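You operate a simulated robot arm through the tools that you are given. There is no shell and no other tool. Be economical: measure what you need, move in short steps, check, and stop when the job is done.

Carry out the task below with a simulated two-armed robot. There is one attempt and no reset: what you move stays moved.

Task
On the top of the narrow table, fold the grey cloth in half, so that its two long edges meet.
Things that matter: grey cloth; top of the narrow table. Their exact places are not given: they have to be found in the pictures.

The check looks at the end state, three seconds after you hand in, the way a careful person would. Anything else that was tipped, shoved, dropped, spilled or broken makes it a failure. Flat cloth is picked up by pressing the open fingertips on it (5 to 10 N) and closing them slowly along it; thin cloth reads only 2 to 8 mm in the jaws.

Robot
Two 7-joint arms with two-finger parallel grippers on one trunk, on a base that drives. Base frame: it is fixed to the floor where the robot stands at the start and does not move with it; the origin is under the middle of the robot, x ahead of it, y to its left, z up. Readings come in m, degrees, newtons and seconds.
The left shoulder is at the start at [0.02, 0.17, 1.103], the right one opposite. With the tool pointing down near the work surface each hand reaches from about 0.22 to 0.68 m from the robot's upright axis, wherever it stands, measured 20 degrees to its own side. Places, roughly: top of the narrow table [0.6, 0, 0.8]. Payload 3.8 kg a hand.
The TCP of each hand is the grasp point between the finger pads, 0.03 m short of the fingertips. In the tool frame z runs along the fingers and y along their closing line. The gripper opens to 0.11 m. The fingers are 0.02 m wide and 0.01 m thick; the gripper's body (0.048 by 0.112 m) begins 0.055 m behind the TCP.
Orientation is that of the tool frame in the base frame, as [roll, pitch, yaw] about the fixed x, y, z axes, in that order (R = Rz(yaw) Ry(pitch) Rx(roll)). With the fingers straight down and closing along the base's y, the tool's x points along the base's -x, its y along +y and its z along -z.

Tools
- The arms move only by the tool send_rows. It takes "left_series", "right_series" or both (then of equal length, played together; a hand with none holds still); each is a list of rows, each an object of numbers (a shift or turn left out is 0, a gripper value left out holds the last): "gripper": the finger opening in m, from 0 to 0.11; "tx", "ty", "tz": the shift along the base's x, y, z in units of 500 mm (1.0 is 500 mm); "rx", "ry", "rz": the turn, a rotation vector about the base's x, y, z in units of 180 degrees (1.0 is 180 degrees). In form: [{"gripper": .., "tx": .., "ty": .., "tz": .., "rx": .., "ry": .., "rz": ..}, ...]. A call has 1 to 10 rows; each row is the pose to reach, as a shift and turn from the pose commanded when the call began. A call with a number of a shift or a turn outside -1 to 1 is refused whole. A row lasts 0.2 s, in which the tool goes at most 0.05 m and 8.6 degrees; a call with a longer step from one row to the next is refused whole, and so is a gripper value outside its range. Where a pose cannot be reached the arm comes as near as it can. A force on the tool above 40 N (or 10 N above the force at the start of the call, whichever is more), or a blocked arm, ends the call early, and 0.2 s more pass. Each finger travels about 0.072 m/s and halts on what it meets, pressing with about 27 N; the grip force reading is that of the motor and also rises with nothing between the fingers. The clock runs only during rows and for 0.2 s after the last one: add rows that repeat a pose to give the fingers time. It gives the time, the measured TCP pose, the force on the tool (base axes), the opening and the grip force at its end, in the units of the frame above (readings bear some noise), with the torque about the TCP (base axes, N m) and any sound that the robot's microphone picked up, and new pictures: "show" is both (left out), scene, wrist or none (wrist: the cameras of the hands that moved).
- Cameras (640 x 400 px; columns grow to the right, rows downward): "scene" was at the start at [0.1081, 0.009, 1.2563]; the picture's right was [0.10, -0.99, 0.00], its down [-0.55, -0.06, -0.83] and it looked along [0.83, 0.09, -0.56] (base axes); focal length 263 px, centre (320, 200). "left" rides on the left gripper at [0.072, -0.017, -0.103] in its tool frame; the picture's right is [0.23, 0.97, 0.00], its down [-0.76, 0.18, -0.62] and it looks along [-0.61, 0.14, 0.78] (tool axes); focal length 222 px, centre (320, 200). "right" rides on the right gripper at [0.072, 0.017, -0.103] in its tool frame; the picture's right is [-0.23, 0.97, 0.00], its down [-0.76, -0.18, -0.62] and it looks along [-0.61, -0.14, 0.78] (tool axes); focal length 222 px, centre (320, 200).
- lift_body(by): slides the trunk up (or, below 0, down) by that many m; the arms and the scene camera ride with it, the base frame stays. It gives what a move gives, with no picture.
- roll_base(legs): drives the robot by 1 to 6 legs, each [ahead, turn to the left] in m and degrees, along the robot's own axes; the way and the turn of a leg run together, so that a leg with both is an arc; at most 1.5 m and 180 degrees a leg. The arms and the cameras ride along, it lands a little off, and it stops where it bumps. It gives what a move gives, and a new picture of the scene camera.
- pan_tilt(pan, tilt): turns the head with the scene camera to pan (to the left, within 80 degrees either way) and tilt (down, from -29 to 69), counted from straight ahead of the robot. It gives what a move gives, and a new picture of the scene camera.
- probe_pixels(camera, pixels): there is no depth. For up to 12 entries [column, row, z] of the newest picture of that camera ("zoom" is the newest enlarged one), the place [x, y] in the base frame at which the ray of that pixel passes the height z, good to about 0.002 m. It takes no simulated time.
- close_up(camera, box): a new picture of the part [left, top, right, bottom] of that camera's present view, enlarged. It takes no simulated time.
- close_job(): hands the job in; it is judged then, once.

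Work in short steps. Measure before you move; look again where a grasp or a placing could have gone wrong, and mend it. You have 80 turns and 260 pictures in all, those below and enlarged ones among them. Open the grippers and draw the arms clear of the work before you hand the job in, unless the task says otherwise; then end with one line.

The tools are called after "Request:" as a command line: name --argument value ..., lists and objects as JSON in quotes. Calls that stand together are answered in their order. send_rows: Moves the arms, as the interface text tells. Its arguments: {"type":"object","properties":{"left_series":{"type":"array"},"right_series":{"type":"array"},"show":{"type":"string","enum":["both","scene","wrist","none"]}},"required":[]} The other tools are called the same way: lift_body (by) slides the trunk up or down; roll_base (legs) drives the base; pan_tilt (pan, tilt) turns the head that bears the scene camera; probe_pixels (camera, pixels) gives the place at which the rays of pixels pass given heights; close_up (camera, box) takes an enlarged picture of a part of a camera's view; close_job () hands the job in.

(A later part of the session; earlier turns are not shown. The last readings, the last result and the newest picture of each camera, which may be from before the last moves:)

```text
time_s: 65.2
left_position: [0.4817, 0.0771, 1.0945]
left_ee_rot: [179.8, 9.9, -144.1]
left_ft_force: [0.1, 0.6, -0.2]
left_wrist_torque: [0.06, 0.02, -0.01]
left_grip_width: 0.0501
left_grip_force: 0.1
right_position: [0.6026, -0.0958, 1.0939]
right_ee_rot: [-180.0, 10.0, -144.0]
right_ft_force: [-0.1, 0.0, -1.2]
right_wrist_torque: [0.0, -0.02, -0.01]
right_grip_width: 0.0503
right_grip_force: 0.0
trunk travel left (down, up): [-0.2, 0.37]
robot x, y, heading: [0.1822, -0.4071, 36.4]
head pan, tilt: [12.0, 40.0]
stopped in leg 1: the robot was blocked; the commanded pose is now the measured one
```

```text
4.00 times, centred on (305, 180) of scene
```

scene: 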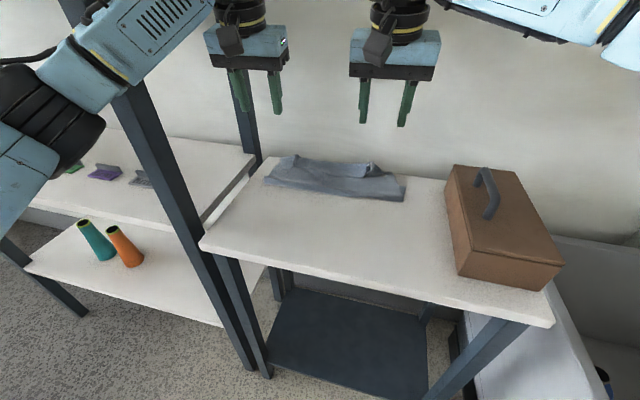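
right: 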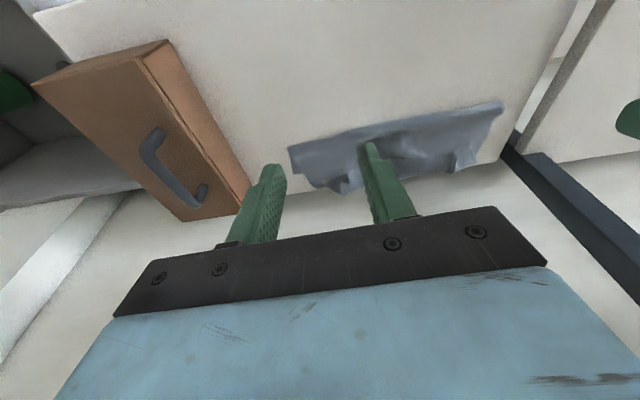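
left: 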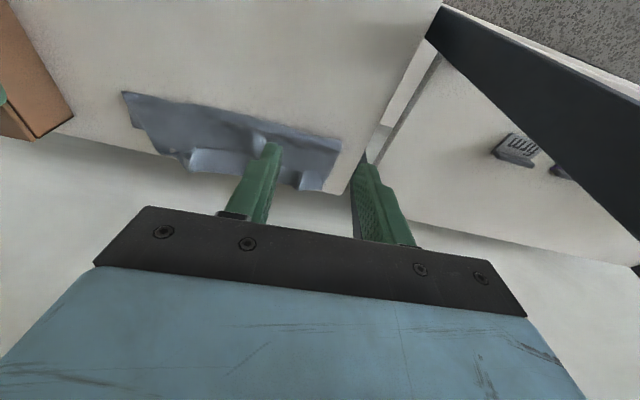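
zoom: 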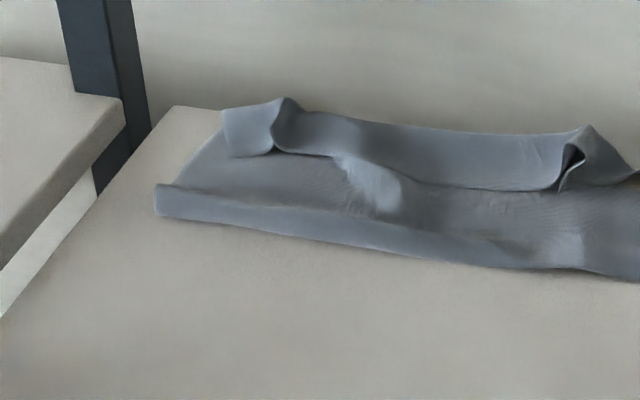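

The base stopped short, probably because the left elbow touched the post. I back off 2 cm at once and recheck the bunches.

Request:
roll_base --legs '[[-0.02, 0]]'

Request:
close_up --camera "left" --box '[60, 60, 380, 260]'

Request:
close_up --camera "scene" --box '[245, 130, 405, 230]'

```text
time_s: 66.0
left_position: [0.4691, 0.072, 1.0913]
left_ee_rot: [179.9, 9.7, -143.9]
left_ft_force: [-0.3, -0.2, 0.0]
left_wrist_torque: [-0.01, -0.01, -0.03]
left_grip_width: 0.0502
left_grip_force: 0.1
right_position: [0.5888, -0.1039, 1.0917]
right_ee_rot: [-179.7, 9.8, -144.0]
right_ft_force: [-0.7, 0.0, 0.6]
right_wrist_torque: [0.01, -0.03, 0.01]
right_grip_width: 0.05
right_grip_force: 0.0
trunk travel left (down, up): [-0.2, 0.37]
robot x, y, heading: [0.1608, -0.418, 36.0]
head pan, tilt: [12.0, 40.0]
```

scene: 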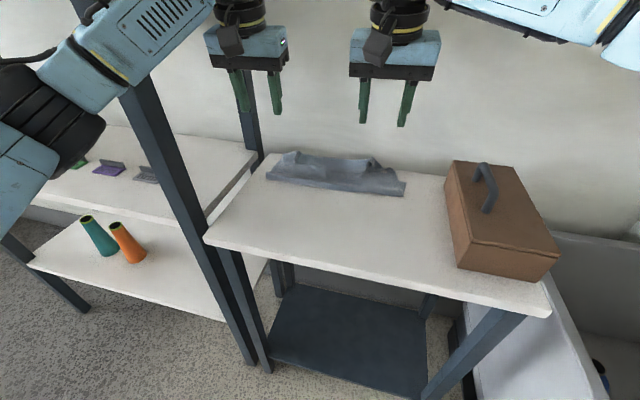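

```text
2.00 times, centred on (220, 160) of left
```

zoom: 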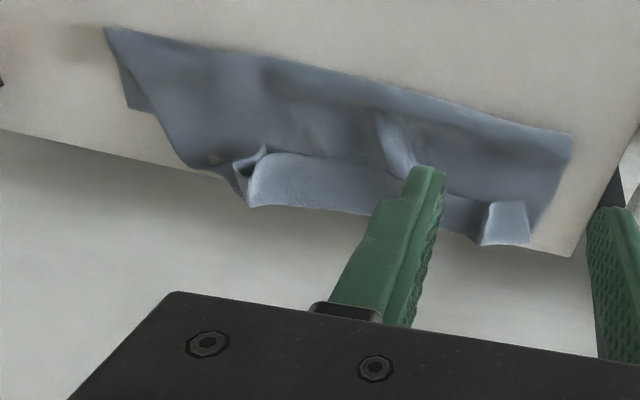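

```text
4.00 times, centred on (325, 180) of scene
```

zoom: 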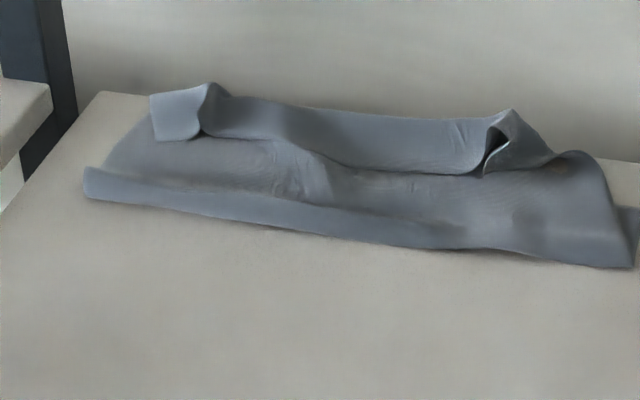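

I intersect the two views of the bunches to get their heights.

Request:
probe_pixels --camera "zoom" --pixels '[[210, 84, 0.86], [210, 84, 0.88], [510, 110, 0.86], [510, 110, 0.88], [200, 136, 0.85], [485, 173, 0.85]]'

Request:
probe_pixels --camera "left" --pixels '[[303, 202, 0.86], [303, 202, 0.88], [185, 183, 0.86], [185, 183, 0.88], [309, 161, 0.85], [193, 154, 0.85], [193, 154, 0.88], [128, 115, 0.843]]'

```text
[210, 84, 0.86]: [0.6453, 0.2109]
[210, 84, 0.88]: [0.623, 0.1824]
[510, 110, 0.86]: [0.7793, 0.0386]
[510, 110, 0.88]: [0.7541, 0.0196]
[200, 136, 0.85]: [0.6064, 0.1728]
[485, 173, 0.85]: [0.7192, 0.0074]
```

```text
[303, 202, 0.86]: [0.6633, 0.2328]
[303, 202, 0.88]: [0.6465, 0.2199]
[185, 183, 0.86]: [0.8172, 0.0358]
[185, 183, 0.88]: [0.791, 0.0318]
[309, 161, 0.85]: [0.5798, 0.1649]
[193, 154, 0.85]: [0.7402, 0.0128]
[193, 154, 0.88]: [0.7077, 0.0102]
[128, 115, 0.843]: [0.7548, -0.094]
```

The bunches sit at n≈0.60–0.64, beyond the far edge AB, so pinching there can't catch the lower layer. I move both hands above them, leaning 40°.

Request:
send_rows --left_series '[{"tx": 0.046, "ty": 0.036, "tz": -0.02, "rx": 0.0165, "ry": -0.0224, "gripper": 0.055}, {"tx": 0.092, "ty": 0.072, "tz": -0.06, "rx": 0.0329, "ry": -0.0448}, {"tx": 0.138, "ty": 0.108, "tz": -0.12, "rx": 0.0494, "ry": -0.0672}, {"tx": 0.185, "ty": 0.144, "tz": -0.18, "rx": 0.0658, "ry": -0.0895}, {"tx": 0.231, "ty": 0.18, "tz": -0.25, "rx": 0.0823, "ry": -0.112}, {"tx": 0.277, "ty": 0.216, "tz": -0.322, "rx": 0.0987, "ry": -0.1343}]' --right_series '[{"tx": 0.049, "ty": 0.0365, "tz": -0.02, "rx": 0.0165, "ry": -0.0224, "gripper": 0.055}, {"tx": 0.098, "ty": 0.073, "tz": -0.06, "rx": 0.0329, "ry": -0.0448}, {"tx": 0.147, "ty": 0.11, "tz": -0.12, "rx": 0.0494, "ry": -0.0672}, {"tx": 0.196, "ty": 0.146, "tz": -0.18, "rx": 0.0658, "ry": -0.0895}, {"tx": 0.245, "ty": 0.183, "tz": -0.25, "rx": 0.0823, "ry": -0.112}, {"tx": 0.294, "ty": 0.219, "tz": -0.323, "rx": 0.0987, "ry": -0.1343}]'

Request:
close_up --camera "scene" --box '[225, 100, 425, 225]'

```text
time_s: 67.4
left_position: [0.6086, 0.1839, 0.9265]
left_ee_rot: [179.7, 39.7, -144.1]
left_ft_force: [-0.8, 0.8, -0.4]
left_wrist_torque: [0.01, 0.0, 0.03]
left_grip_width: 0.055
left_grip_force: 0.1
right_position: [0.7347, 0.0067, 0.9287]
right_ee_rot: [-179.8, 39.9, -143.9]
right_ft_force: [-1.2, 0.2, 0.6]
right_wrist_torque: [-0.02, 0.0, -0.03]
right_grip_width: 0.0551
right_grip_force: 0.1
trunk travel left (down, up): [-0.2, 0.37]
robot x, y, heading: [0.1613, -0.4173, 36.0]
head pan, tilt: [12.0, 40.0]
```

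scene: 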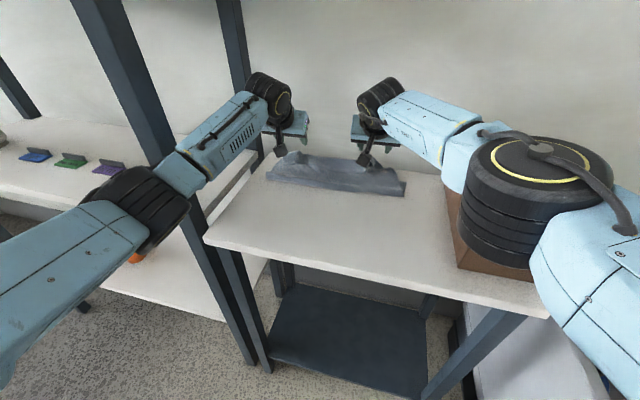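
right: 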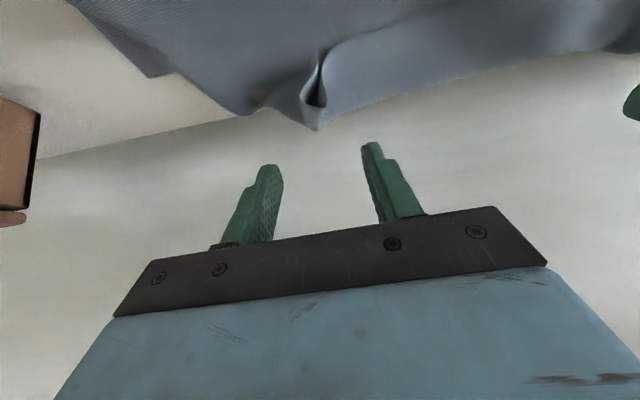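
left: 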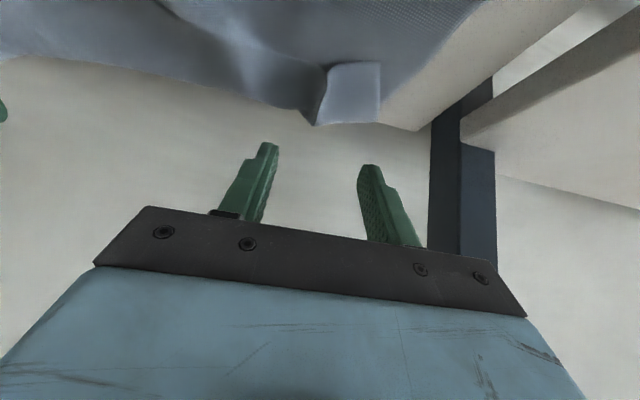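

```text
3.20 times, centred on (325, 162) of scene
```

zoom: 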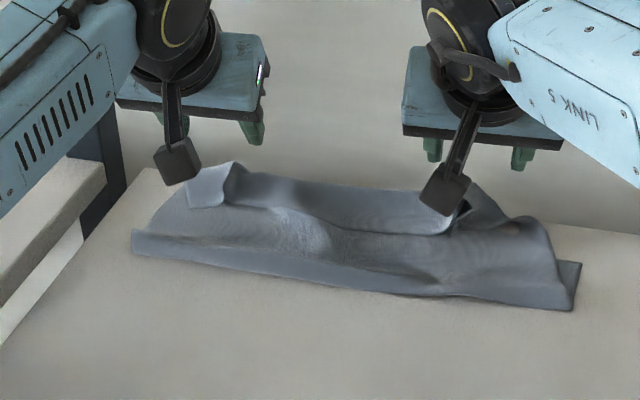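

The strips lie between the open fingers in both wrist views. I lower to light contact.

Request:
send_rows --left_series '[{"tz": -0.05}, {"tz": -0.09}, {"tz": -0.1}, {"tz": -0.104}, {"tz": -0.104}]' --right_series '[{"tz": -0.05}, {"tz": -0.09}, {"tz": -0.104}, {"tz": -0.108}, {"tz": -0.108}]' --show "wrist"

```text
time_s: 68.6
left_position: [0.6084, 0.1804, 0.8755]
left_ee_rot: [179.6, 39.6, -144.1]
left_ft_force: [0.0, 0.4, -0.5]
left_wrist_torque: [-0.01, 0.02, -0.01]
left_grip_width: 0.0551
left_grip_force: 0.1
right_position: [0.735, -0.001, 0.8755]
right_ee_rot: [179.9, 39.7, -144.0]
right_ft_force: [0.4, 0.8, -0.2]
right_wrist_torque: [-0.03, 0.01, 0.0]
right_grip_width: 0.0551
right_grip_force: 0.1
right hand out of reach, approached as far as the arm can: row 3, 4, 5
trunk travel left (down, up): [-0.2, 0.37]
robot x, y, heading: [0.1665, -0.4201, 35.9]
head pan, tilt: [12.0, 40.0]
```

right: 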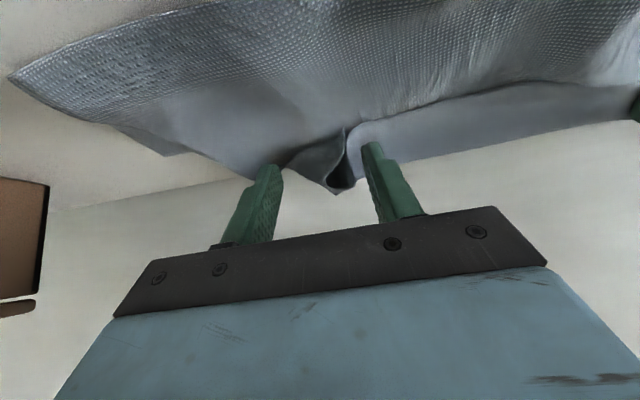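
left: 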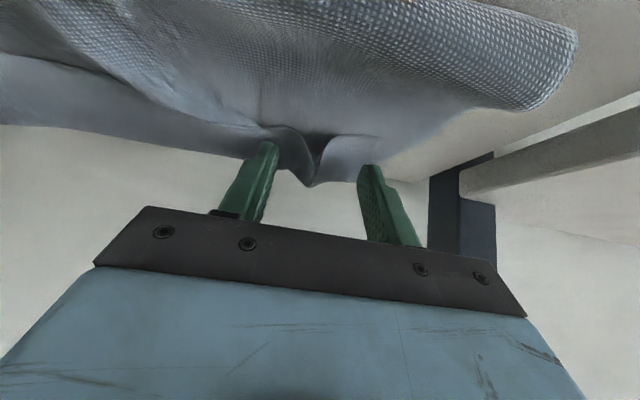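

The fingers straddle both bunches without pressing. I close them here.

Request:
send_rows --left_series '[{"gripper": 0.045}, {"gripper": 0.037}, {"gripper": 0.03}, {"gripper": 0.022}, {"gripper": 0.015}, {"gripper": 0.008}, {"gripper": 0.0}, {"gripper": 0.0}]' --right_series '[{"gripper": 0.045}, {"gripper": 0.037}, {"gripper": 0.03}, {"gripper": 0.022}, {"gripper": 0.015}, {"gripper": 0.008}, {"gripper": 0.0}, {"gripper": 0.0}]' --show "wrist"

```text
time_s: 70.4
left_position: [0.6085, 0.1807, 0.8774]
left_ee_rot: [179.8, 39.7, -144.1]
left_ft_force: [3.1, -3.5, 0.5]
left_wrist_torque: [-0.08, -0.09, -0.11]
left_grip_width: 0.0016
left_grip_force: 27.1
right_position: [0.7348, -0.0012, 0.8754]
right_ee_rot: [179.9, 39.8, -144.1]
right_ft_force: [-3.0, 3.1, 0.5]
right_wrist_torque: [0.11, 0.06, 0.08]
right_grip_width: 0.0025
right_grip_force: 27.6
trunk travel left (down, up): [-0.2, 0.37]
robot x, y, heading: [0.1642, -0.4189, 36.3]
head pan, tilt: [12.0, 40.0]
```

right: 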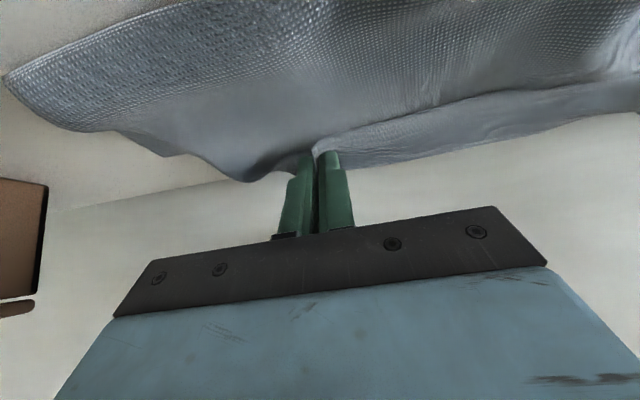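
left: 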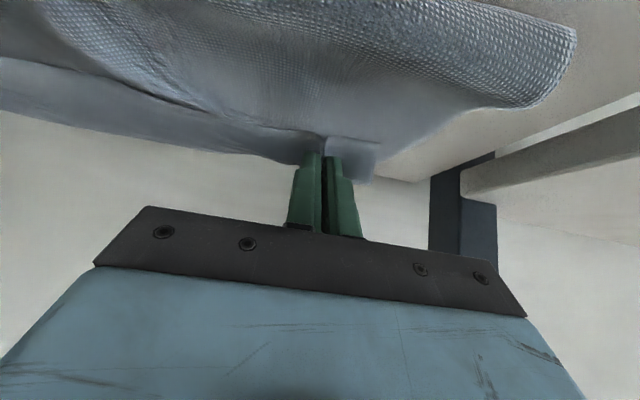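

Both bunches are held at 1.6 and 2.5 mm. I lift and carry the edge back toward me to unfold, starting with the first half of the arc.

Request:
send_rows --left_series '[{"tx": -0.032, "ty": -0.024, "tz": 0.06}, {"tx": -0.081, "ty": -0.059, "tz": 0.12}, {"tx": -0.113, "ty": -0.083, "tz": 0.15}]' --right_series '[{"tx": -0.032, "ty": -0.024, "tz": 0.06}, {"tx": -0.081, "ty": -0.059, "tz": 0.12}, {"tx": -0.113, "ty": -0.083, "tz": 0.15}]' --show "none"

Request:
roll_base --legs '[[-0.03, 0]]'

Request:
close_up --camera "scene" --box '[225, 100, 425, 225]'

```text
time_s: 71.2
left_position: [0.55, 0.1389, 0.9533]
left_ee_rot: [179.8, 39.5, -144.1]
left_ft_force: [4.1, -5.6, 0.5]
left_wrist_torque: [-0.22, -0.15, -0.12]
left_grip_width: 0.0021
left_grip_force: 26.8
right_position: [0.6777, -0.0438, 0.9516]
right_ee_rot: [179.9, 39.8, -144.3]
right_ft_force: [-4.8, 6.2, -0.3]
right_wrist_torque: [0.21, 0.11, 0.13]
right_grip_width: 0.0023
right_grip_force: 26.8
trunk travel left (down, up): [-0.2, 0.37]
robot x, y, heading: [0.1626, -0.4205, 36.1]
head pan, tilt: [12.0, 40.0]
```

```text
time_s: 72.0
left_position: [0.5267, 0.1221, 0.953]
left_ee_rot: [179.9, 39.6, -144.1]
left_ft_force: [4.6, -8.1, -0.2]
left_wrist_torque: [-0.19, -0.12, -0.18]
left_grip_width: 0.002
left_grip_force: 26.8
right_position: [0.6543, -0.0612, 0.9518]
right_ee_rot: [180.0, 39.8, -144.1]
right_ft_force: [-5.5, 6.1, -0.2]
right_wrist_torque: [0.17, 0.15, 0.08]
right_grip_width: 0.0024
right_grip_force: 26.9
trunk travel left (down, up): [-0.2, 0.37]
robot x, y, heading: [0.1418, -0.434, 36.0]
head pan, tilt: [12.0, 40.0]
```

scene: 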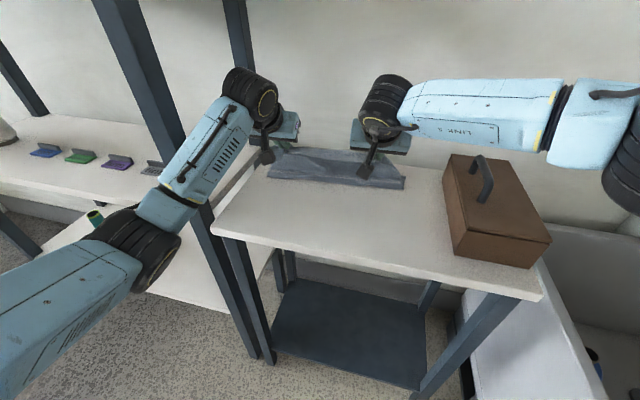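

```text
3.20 times, centred on (325, 162) of scene
```

zoom: 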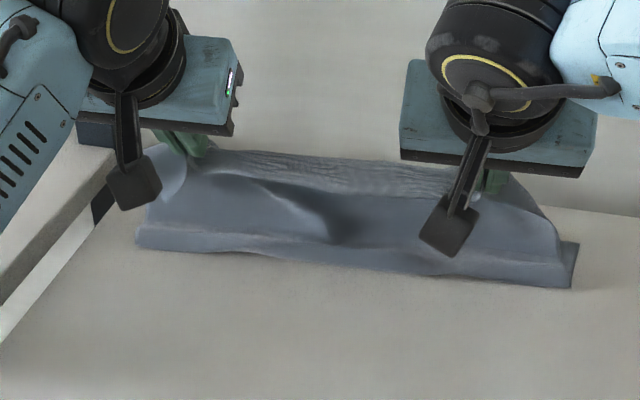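

The flap lifts cleanly. I finish the arc back and down, easing the hands together slightly, to lay the edge flat near the front of the table.

Request:
send_rows --left_series '[{"tx": -0.043, "ty": -0.042, "tz": 0.04}, {"tx": -0.1, "ty": -0.0834, "tz": 0.06}, {"tx": -0.156, "ty": -0.1244, "tz": 0.04}, {"tx": -0.205, "ty": -0.1604, "tz": 0.0}, {"tx": -0.245, "ty": -0.19, "tz": -0.06}, {"tx": -0.272, "ty": -0.21, "tz": -0.11}, {"tx": -0.29, "ty": -0.2231, "tz": -0.146}, {"tx": -0.296, "ty": -0.2278, "tz": -0.158}]' --right_series '[{"tx": -0.053, "ty": -0.029, "tz": 0.04}, {"tx": -0.11, "ty": -0.0706, "tz": 0.06}, {"tx": -0.166, "ty": -0.1116, "tz": 0.04}, {"tx": -0.215, "ty": -0.1476, "tz": 0.0}, {"tx": -0.255, "ty": -0.1771, "tz": -0.06}, {"tx": -0.282, "ty": -0.1972, "tz": -0.11}, {"tx": -0.3, "ty": -0.2103, "tz": -0.146}, {"tx": -0.306, "ty": -0.215, "tz": -0.158}]'

Request:
close_up --camera "scene" --box '[210, 120, 450, 270]'

```text
time_s: 73.8
left_position: [0.3786, 0.0095, 0.8752]
left_ee_rot: [179.8, 40.0, -144.0]
left_ft_force: [1.4, 0.9, 10.6]
left_wrist_torque: [0.1, -0.1, 0.0]
left_grip_width: 0.0019
left_grip_force: 27.3
right_position: [0.503, -0.1681, 0.8732]
right_ee_rot: [179.9, 39.7, -144.2]
right_ft_force: [0.5, 0.4, 2.6]
right_wrist_torque: [0.04, -0.07, 0.02]
right_grip_width: 0.0021
right_grip_force: 27.1
trunk travel left (down, up): [-0.2, 0.37]
robot x, y, heading: [0.1402, -0.4372, 36.0]
head pan, tilt: [12.0, 40.0]
```

scene: 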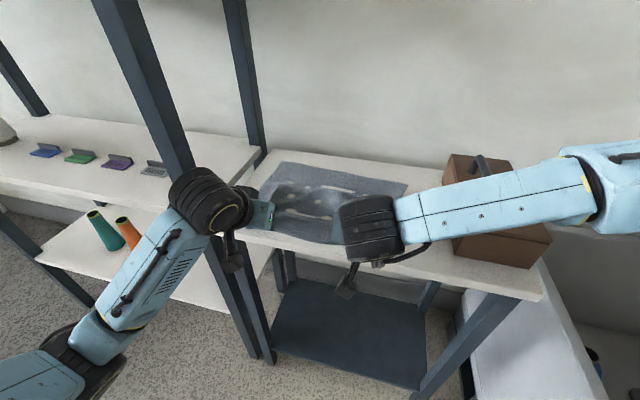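
right: 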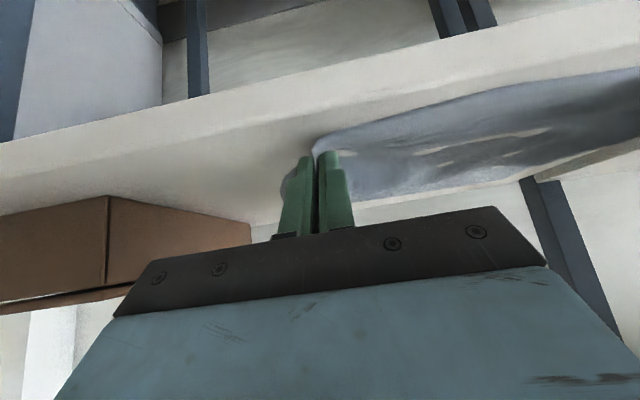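
left: 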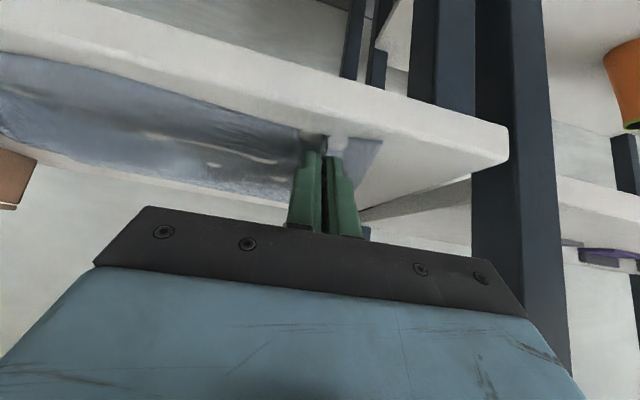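

```text
2.67 times, centred on (330, 195) of scene
```

zoom: 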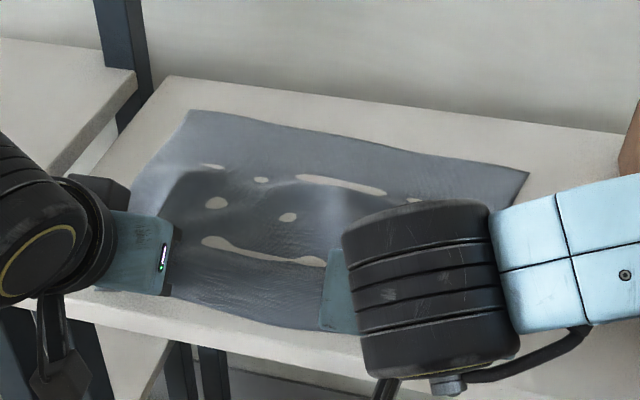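

The cloth is unfolded again. I'll regrip with the tools leaning the other way, fingers slightly toward me, so that turning them during the fold carries the edge strip over. I release, lift and rotate both by -60°.

Request:
send_rows --left_series '[{"gripper": 0.025}, {"gripper": 0.05}, {"tz": 0.04, "rx": -0.0247, "ry": 0.0336}, {"tz": 0.09, "rx": -0.0493, "ry": 0.0672}, {"tz": 0.14, "rx": -0.074, "ry": 0.1008}, {"tz": 0.18, "rx": -0.0987, "ry": 0.1344}, {"tz": 0.2, "rx": -0.1233, "ry": 0.168}, {"tz": 0.22, "rx": -0.148, "ry": 0.2015}, {"tz": 0.22, "rx": -0.1727, "ry": 0.2351}, {"tz": 0.22, "rx": -0.1973, "ry": 0.2687}]' --right_series '[{"gripper": 0.025}, {"gripper": 0.05}, {"tz": 0.04, "rx": -0.0247, "ry": 0.0336}, {"tz": 0.09, "rx": -0.0493, "ry": 0.0672}, {"tz": 0.14, "rx": -0.074, "ry": 0.1008}, {"tz": 0.18, "rx": -0.0987, "ry": 0.1344}, {"tz": 0.2, "rx": -0.1233, "ry": 0.168}, {"tz": 0.22, "rx": -0.148, "ry": 0.2015}, {"tz": 0.22, "rx": -0.1727, "ry": 0.2351}, {"tz": 0.22, "rx": -0.1973, "ry": 0.2687}]'

Request:
close_up --camera "scene" --box '[210, 120, 450, 270]'

```text
time_s: 76.0
left_position: [0.3806, 0.0078, 0.9827]
left_ee_rot: [-179.9, -20.5, -144.0]
left_ft_force: [0.1, -0.4, 0.0]
left_wrist_torque: [0.0, -0.02, 0.02]
left_grip_width: 0.0498
left_grip_force: 0.0
right_position: [0.5011, -0.1685, 0.9816]
right_ee_rot: [-179.7, -20.5, -144.0]
right_ft_force: [-0.1, 0.6, -0.3]
right_wrist_torque: [0.0, -0.02, 0.0]
right_grip_width: 0.0501
right_grip_force: 0.1
trunk travel left (down, up): [-0.2, 0.37]
robot x, y, heading: [0.1432, -0.433, 36.2]
head pan, tilt: [12.0, 40.0]
```

scene: 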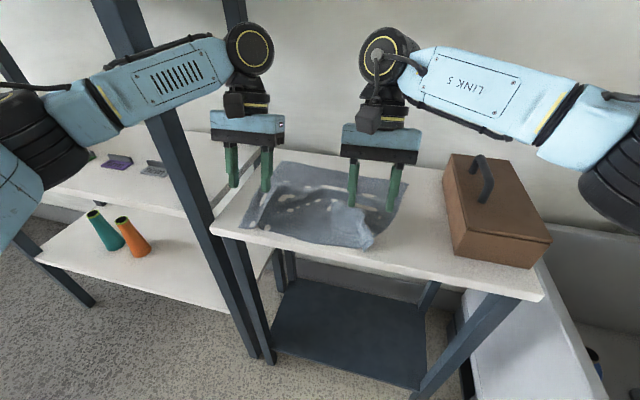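
right: 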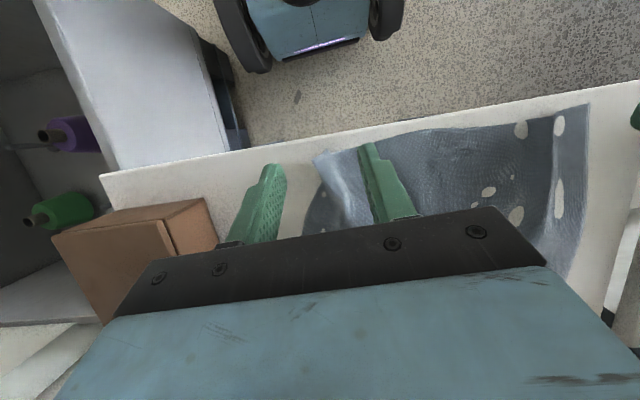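
left: 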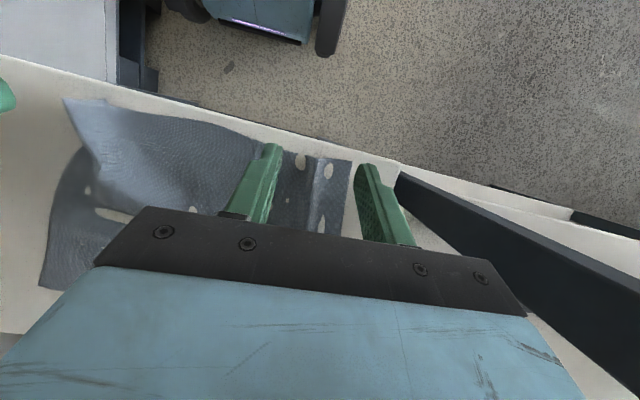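

```text
2.67 times, centred on (330, 195) of scene
```

zoom: 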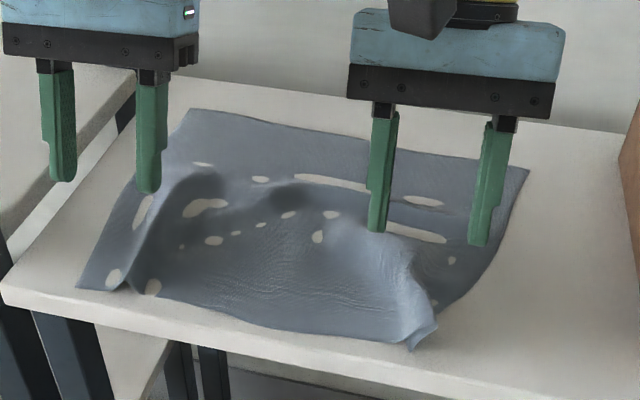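

The cloth is mostly open, but corner C is tucked near zoom (437,325). I probe the outline now.

Request:
probe_pixels --camera "zoom" --pixels '[[78, 287, 0.843], [190, 110, 0.843], [528, 170, 0.843], [437, 325, 0.845], [412, 348, 0.845], [250, 320, 0.843], [408, 240, 0.87], [160, 292, 0.843], [345, 130, 0.843]]'

Request:
close_up --camera "right" --box '[260, 90, 620, 300]'

```text
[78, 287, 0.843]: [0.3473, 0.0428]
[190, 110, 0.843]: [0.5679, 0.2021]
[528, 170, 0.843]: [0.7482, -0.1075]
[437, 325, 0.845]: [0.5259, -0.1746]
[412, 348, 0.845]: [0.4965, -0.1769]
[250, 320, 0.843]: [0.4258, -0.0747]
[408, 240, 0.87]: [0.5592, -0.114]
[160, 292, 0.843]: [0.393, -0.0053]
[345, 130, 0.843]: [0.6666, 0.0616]
```

```text
1.78 times, centred on (440, 195) of right
```

zoom: 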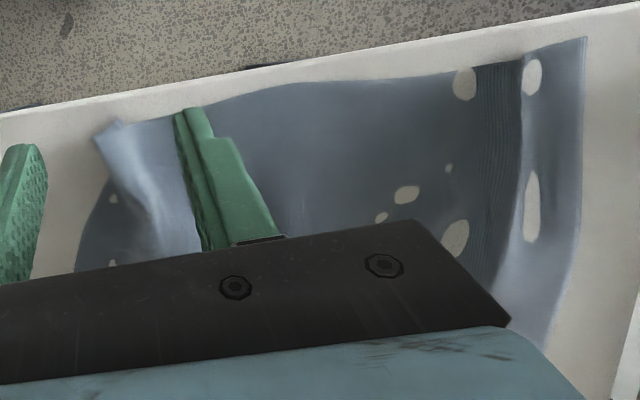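

Both hands are almost directly above the two leftover ridges at the near edge. I lower them there to just above contact, with jaws open 0.05.

Request:
send_rows --left_series '[{"tz": -0.08, "tx": 0.003, "ty": 0.006}, {"tz": -0.16, "tx": 0.003, "ty": 0.006}, {"tz": -0.2, "tx": 0.003, "ty": 0.006}, {"tz": -0.214, "tx": 0.003, "ty": 0.006}, {"tz": -0.22, "tx": 0.003, "ty": 0.006}]' --right_series '[{"tz": -0.08, "tx": 0.023, "ty": 0.006}, {"tz": -0.16, "tx": 0.023, "ty": 0.006}, {"tz": -0.2, "tx": 0.023, "ty": 0.006}, {"tz": -0.214, "tx": 0.023, "ty": 0.006}, {"tz": -0.22, "tx": 0.023, "ty": 0.006}]'

```text
time_s: 77.2
left_position: [0.3808, 0.0108, 0.8745]
left_ee_rot: [-180.0, -20.4, -144.0]
left_ft_force: [-0.1, -0.2, 0.1]
left_wrist_torque: [-0.02, 0.03, 0.0]
left_grip_width: 0.0498
left_grip_force: 0.1
right_position: [0.5131, -0.1653, 0.8731]
right_ee_rot: [-179.8, -20.2, -143.9]
right_ft_force: [0.7, -0.2, 10.0]
right_wrist_torque: [0.24, 0.12, -0.02]
right_grip_width: 0.0499
right_grip_force: 0.1
trunk travel left (down, up): [-0.2, 0.37]
robot x, y, heading: [0.1375, -0.4402, 36.2]
head pan, tilt: [12.0, 40.0]
```

scene: 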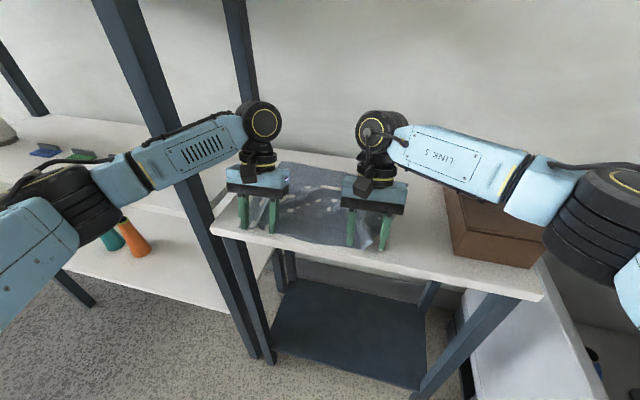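
right: 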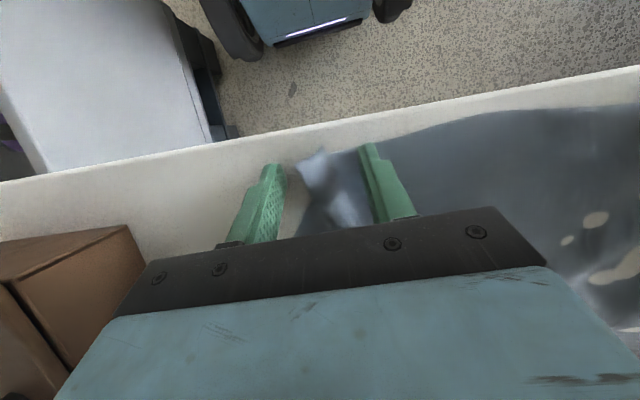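
left: 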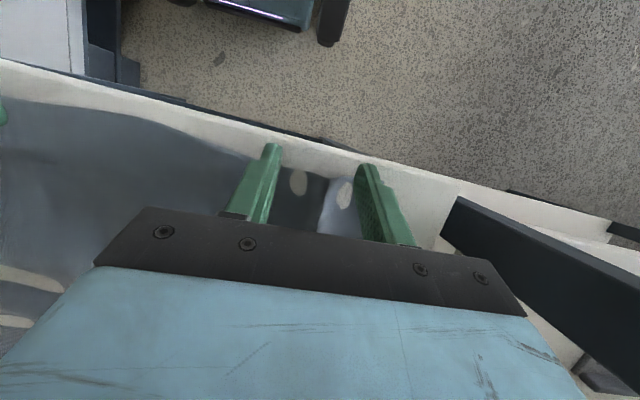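

Ridges lie between the fingers of both hands; the right presses at 10 N. I lower the left by 4 mm and close both slowly.

Request:
send_rows --left_series '[{"tz": -0.006}, {"tz": -0.008, "gripper": 0.043}, {"tz": -0.008, "gripper": 0.036}, {"tz": -0.008, "gripper": 0.03}, {"tz": -0.008, "gripper": 0.024}, {"tz": -0.008, "gripper": 0.018}, {"tz": -0.008, "gripper": 0.012}, {"tz": -0.008, "gripper": 0.006}, {"tz": -0.008, "gripper": 0.0}, {"tz": -0.008, "gripper": 0.0}]' --right_series '[{"tz": 0.0}, {"gripper": 0.043}, {"gripper": 0.036}, {"gripper": 0.03}, {"gripper": 0.024}, {"gripper": 0.018}, {"gripper": 0.012}, {"gripper": 0.006}, {"gripper": 0.0}, {"gripper": 0.0}]' --show "wrist"

```text
time_s: 79.4
left_position: [0.3807, 0.0093, 0.8712]
left_ee_rot: [-179.8, -20.1, -144.1]
left_ft_force: [-0.6, -0.3, 34.8]
left_wrist_torque: [0.04, 0.12, 0.0]
left_grip_width: 0.0032
left_grip_force: 27.0
right_position: [0.5119, -0.1659, 0.8731]
right_ee_rot: [-179.8, -20.1, -144.1]
right_ft_force: [1.1, 0.2, 7.1]
right_wrist_torque: [0.0, -0.01, 0.0]
right_grip_width: 0.0023
right_grip_force: 26.6
trunk travel left (down, up): [-0.2, 0.37]
robot x, y, heading: [0.1381, -0.4373, 35.9]
head pan, tilt: [12.0, 40.0]
```

right: 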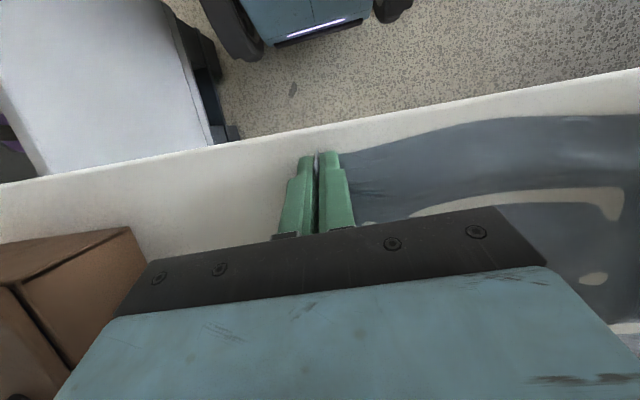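
left: 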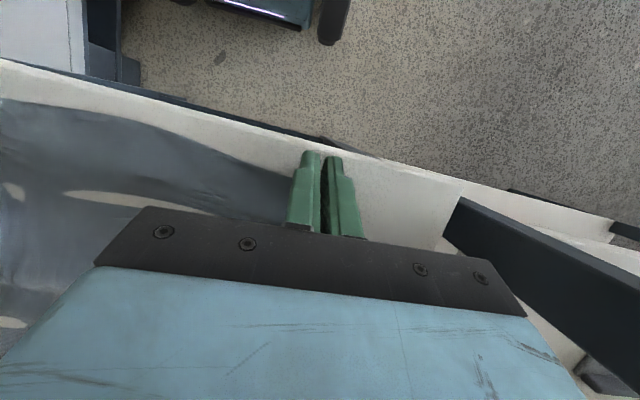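

Both corners are now pinched, at 3.2 and 2.3 mm. I lift 3 cm and pull the hands apart 2 cm each to straighten the edge, watching the tension.

Request:
send_rows --left_series '[{"tz": 0.03}, {"tz": 0.06}, {"tz": 0.06, "tx": -0.012, "ty": 0.016}, {"tz": 0.06, "tx": -0.0237, "ty": 0.0322}]' --right_series '[{"tz": 0.03}, {"tz": 0.06}, {"tz": 0.06, "tx": 0.012, "ty": -0.016}, {"tz": 0.06, "tx": 0.0237, "ty": -0.0322}]'

Request:
close_up --camera "scene" --box '[210, 120, 450, 270]'

```text
time_s: 80.4
left_position: [0.3704, 0.0265, 0.8989]
left_ee_rot: [-179.7, -20.4, -144.4]
left_ft_force: [8.0, -12.8, 0.6]
left_wrist_torque: [-0.33, -0.22, -0.08]
left_grip_width: 0.0019
left_grip_force: 27.3
right_position: [0.5243, -0.1807, 0.9026]
right_ee_rot: [-180.0, -20.3, -143.9]
right_ft_force: [-8.5, 12.4, -0.1]
right_wrist_torque: [0.37, 0.23, -0.2]
right_grip_width: 0.0024
right_grip_force: 27.2
trunk travel left (down, up): [-0.2, 0.37]
robot x, y, heading: [0.1417, -0.4375, 36.1]
head pan, tilt: [12.0, 40.0]
```

scene: 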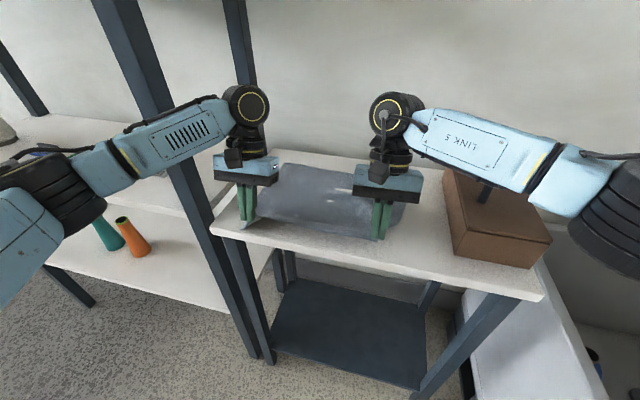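
right: 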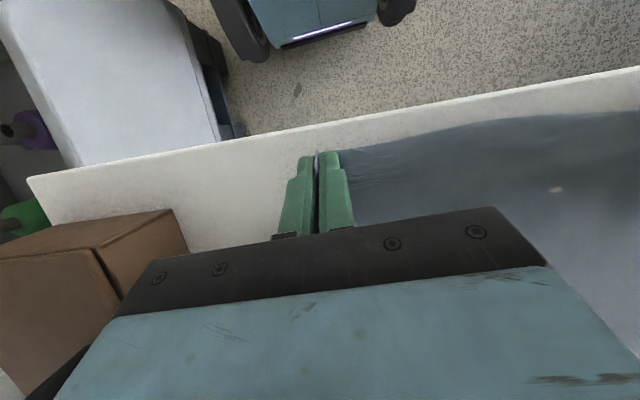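
left: 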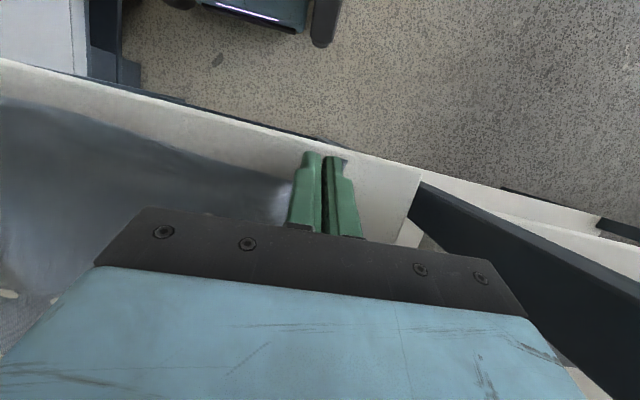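

```text
2.67 times, centred on (330, 195) of scene
```

zoom: 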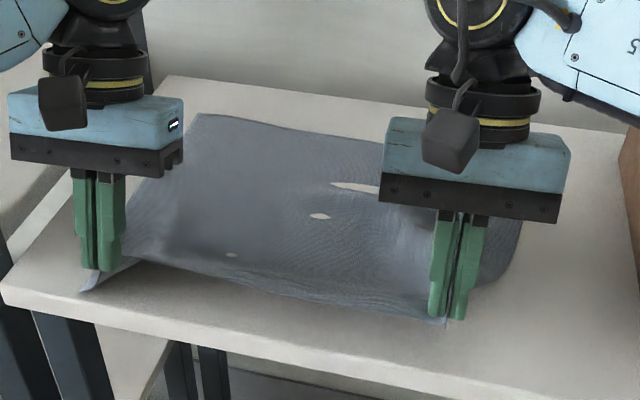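

The edge is straight between the hands at 15 N. I relax slightly and start the fold on a tighter arc, rotating the tools forward as they go. This is the first half.

Request:
send_rows --left_series '[{"tx": 0.0141, "ty": 0.0029, "tz": 0.043, "rx": 0.0263, "ry": -0.0358}, {"tx": 0.0316, "ty": 0.0158, "tz": 0.08, "rx": 0.0526, "ry": -0.0716}, {"tx": 0.0571, "ty": 0.0345, "tz": 0.112, "rx": 0.0789, "ry": -0.1075}, {"tx": 0.086, "ty": 0.0557, "tz": 0.133, "rx": 0.1052, "ry": -0.1433}, {"tx": 0.1213, "ty": 0.0816, "tz": 0.147, "rx": 0.1316, "ry": -0.1791}, {"tx": 0.1587, "ty": 0.1091, "tz": 0.152, "rx": 0.1579, "ry": -0.2149}]' --right_series '[{"tx": 0.0069, "ty": 0.0125, "tz": 0.043, "rx": 0.0263, "ry": -0.0358}, {"tx": 0.0244, "ty": 0.0254, "tz": 0.08, "rx": 0.0526, "ry": -0.0716}, {"tx": 0.0499, "ty": 0.0441, "tz": 0.112, "rx": 0.0789, "ry": -0.1075}, {"tx": 0.0755, "ty": 0.0629, "tz": 0.133, "rx": 0.1052, "ry": -0.1433}, {"tx": 0.1076, "ty": 0.0865, "tz": 0.147, "rx": 0.1316, "ry": -0.1791}, {"tx": 0.1402, "ty": 0.1104, "tz": 0.152, "rx": 0.1579, "ry": -0.2149}]'

Request:
close_up --camera "scene" --box '[210, 110, 450, 260]'

```text
time_s: 81.8
left_position: [0.4491, 0.0818, 0.9751]
left_ee_rot: [180.0, 27.6, -144.1]
left_ft_force: [6.3, -8.6, 0.8]
left_wrist_torque: [-0.12, -0.07, -0.3]
left_grip_width: 0.0022
left_grip_force: 27.1
right_position: [0.5957, -0.1246, 0.9797]
right_ee_rot: [180.0, 27.9, -144.0]
right_ft_force: [-4.7, 9.3, 0.3]
right_wrist_torque: [0.25, 0.17, 0.16]
right_grip_width: 0.0022
right_grip_force: 27.5
trunk travel left (down, up): [-0.2, 0.37]
robot x, y, heading: [0.1409, -0.4362, 35.9]
head pan, tilt: [12.0, 40.0]
```

scene: 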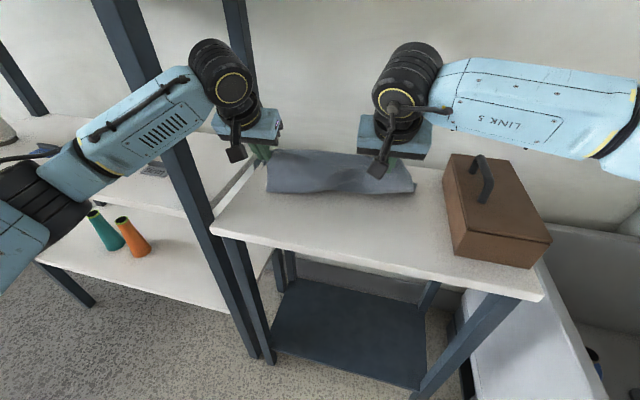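
right: 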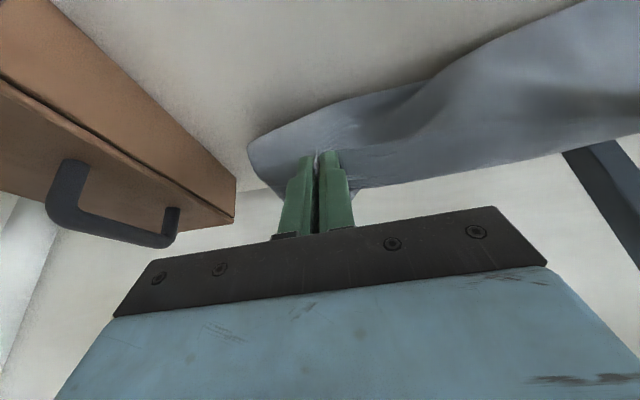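
left: 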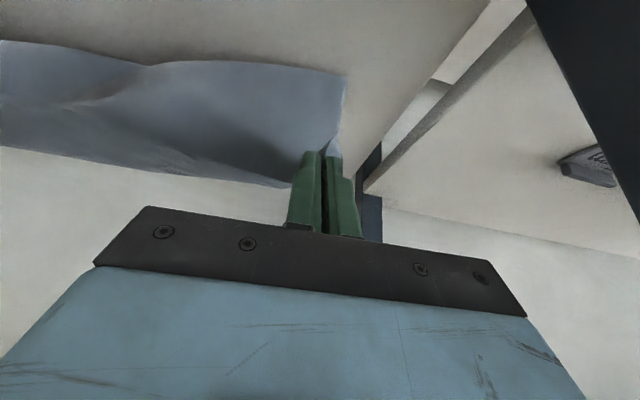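

```text
2.67 times, centred on (330, 185) of scene
```

zoom: 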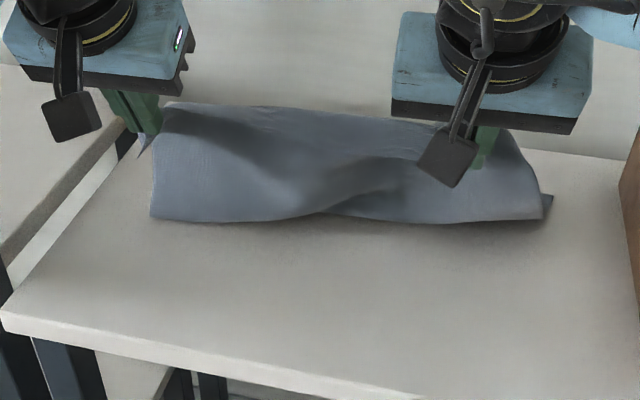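

The flap is clean this time. I probe the crease line, zoom (152,215), (310,216) and (540,220), and B near (552,198).

Request:
probe_pixels --camera "zoom" --pixels '[[152, 215, 0.845], [310, 216, 0.845], [450, 222, 0.845], [540, 220, 0.845], [553, 197, 0.843], [170, 103, 0.94]]'

```text
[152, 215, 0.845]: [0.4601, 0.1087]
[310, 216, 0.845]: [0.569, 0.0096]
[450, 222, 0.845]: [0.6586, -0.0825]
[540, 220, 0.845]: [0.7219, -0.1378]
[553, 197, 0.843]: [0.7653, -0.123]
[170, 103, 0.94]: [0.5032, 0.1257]
```

The crease is close to the midline on the left and the cloth still hangs free on the right. I continue the arc to just short of the far edge, about 5.5 cm up, tools leaning 60°.

Request:
send_rows --left_series '[{"tx": 0.0379, "ty": 0.0278, "tz": -0.0064, "rx": 0.0263, "ry": -0.0358}, {"tx": 0.0751, "ty": 0.0552, "tz": -0.0232, "rx": 0.0493, "ry": -0.0672}, {"tx": 0.1114, "ty": 0.0818, "tz": -0.0524, "rx": 0.0724, "ry": -0.0985}, {"tx": 0.1438, "ty": 0.1056, "tz": -0.0934, "rx": 0.0921, "ry": -0.1254}, {"tx": 0.1662, "ty": 0.1221, "tz": -0.127, "rx": 0.1052, "ry": -0.1433}]' --right_series '[{"tx": 0.033, "ty": 0.0243, "tz": -0.0064, "rx": 0.0263, "ry": -0.0358}, {"tx": 0.0654, "ty": 0.0481, "tz": -0.0232, "rx": 0.0493, "ry": -0.0672}, {"tx": 0.0969, "ty": 0.0712, "tz": -0.0524, "rx": 0.0724, "ry": -0.0985}, {"tx": 0.1261, "ty": 0.0926, "tz": -0.0934, "rx": 0.0921, "ry": -0.1254}, {"tx": 0.1452, "ty": 0.1067, "tz": -0.127, "rx": 0.1052, "ry": -0.1433}]'

Request:
close_up --camera "scene" --box '[210, 110, 450, 260]'

```text
time_s: 83.0
left_position: [0.5321, 0.1434, 0.9118]
left_ee_rot: [179.5, 59.6, -144.3]
left_ft_force: [5.8, -9.5, -1.0]
left_wrist_torque: [-0.02, 0.05, -0.27]
left_grip_width: 0.0024
left_grip_force: 26.6
right_position: [0.6671, -0.0729, 0.916]
right_ee_rot: [179.5, 59.8, -144.4]
right_ft_force: [-5.2, 8.5, 0.7]
right_wrist_torque: [0.11, 0.1, 0.3]
right_grip_width: 0.0023
right_grip_force: 27.0
trunk travel left (down, up): [-0.2, 0.37]
robot x, y, heading: [0.1417, -0.4365, 36.3]
head pan, tilt: [12.0, 40.0]
```

scene: 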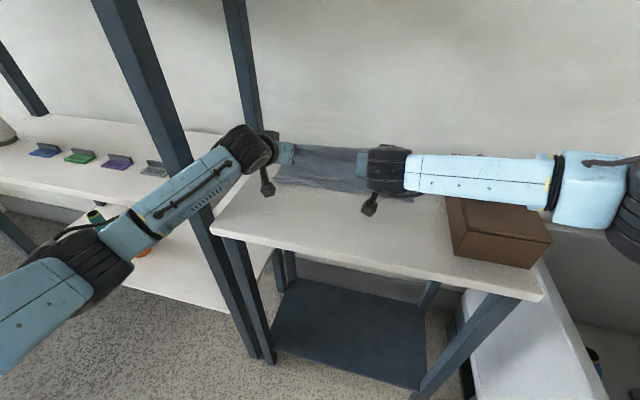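
right: 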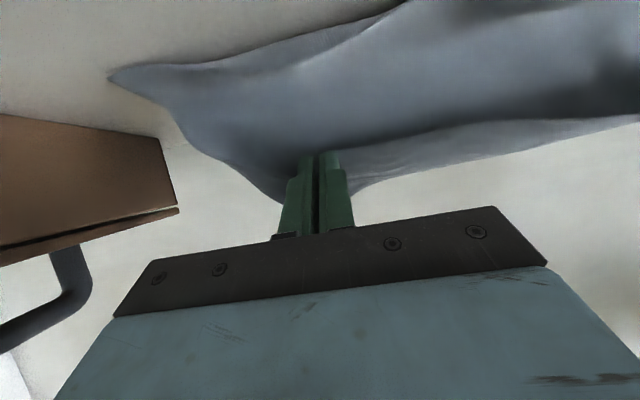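
left: 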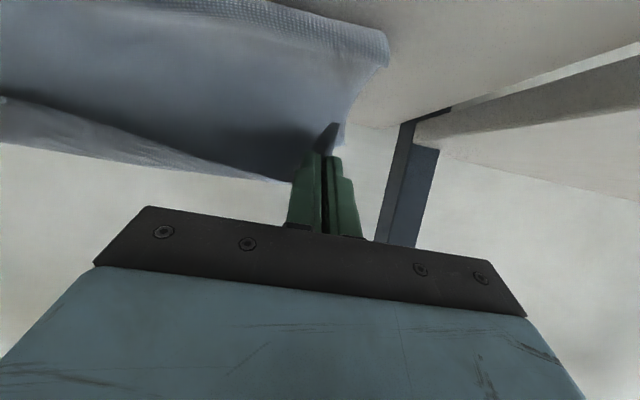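

```text
2.67 times, centred on (330, 185) of scene
```

zoom: 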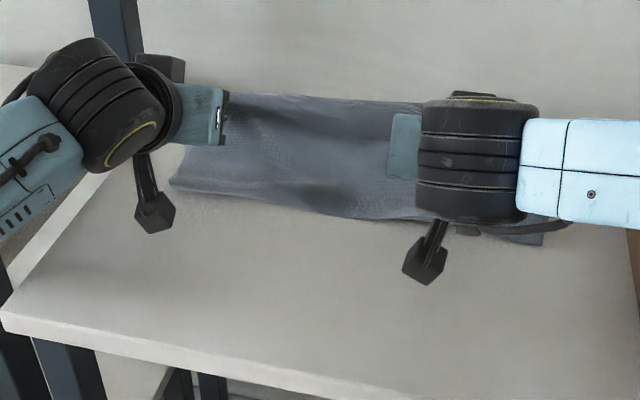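

The flap looks smooth. I probe the crease and the far-right corner once more before releasing.

Request:
probe_pixels --camera "zoom" --pixels '[[170, 188, 0.845], [260, 206, 0.845], [350, 218, 0.845], [540, 245, 0.845], [545, 232, 0.845]]'

Request:
probe_pixels --camera "right" --pixels '[[108, 76, 0.845], [165, 105, 0.845], [170, 65, 0.845]]'

Request:
probe_pixels --camera "left" --pixels '[[388, 40, 0.845], [385, 68, 0.845], [345, 140, 0.845]]'

```text
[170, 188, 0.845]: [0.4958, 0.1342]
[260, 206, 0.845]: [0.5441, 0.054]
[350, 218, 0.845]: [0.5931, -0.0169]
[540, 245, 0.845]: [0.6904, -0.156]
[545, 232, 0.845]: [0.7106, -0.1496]
```

```text
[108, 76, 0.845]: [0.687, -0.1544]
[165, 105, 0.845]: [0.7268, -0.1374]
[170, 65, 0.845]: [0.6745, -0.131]
```

```text
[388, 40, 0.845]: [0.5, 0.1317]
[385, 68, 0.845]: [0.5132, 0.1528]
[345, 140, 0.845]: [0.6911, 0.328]
```

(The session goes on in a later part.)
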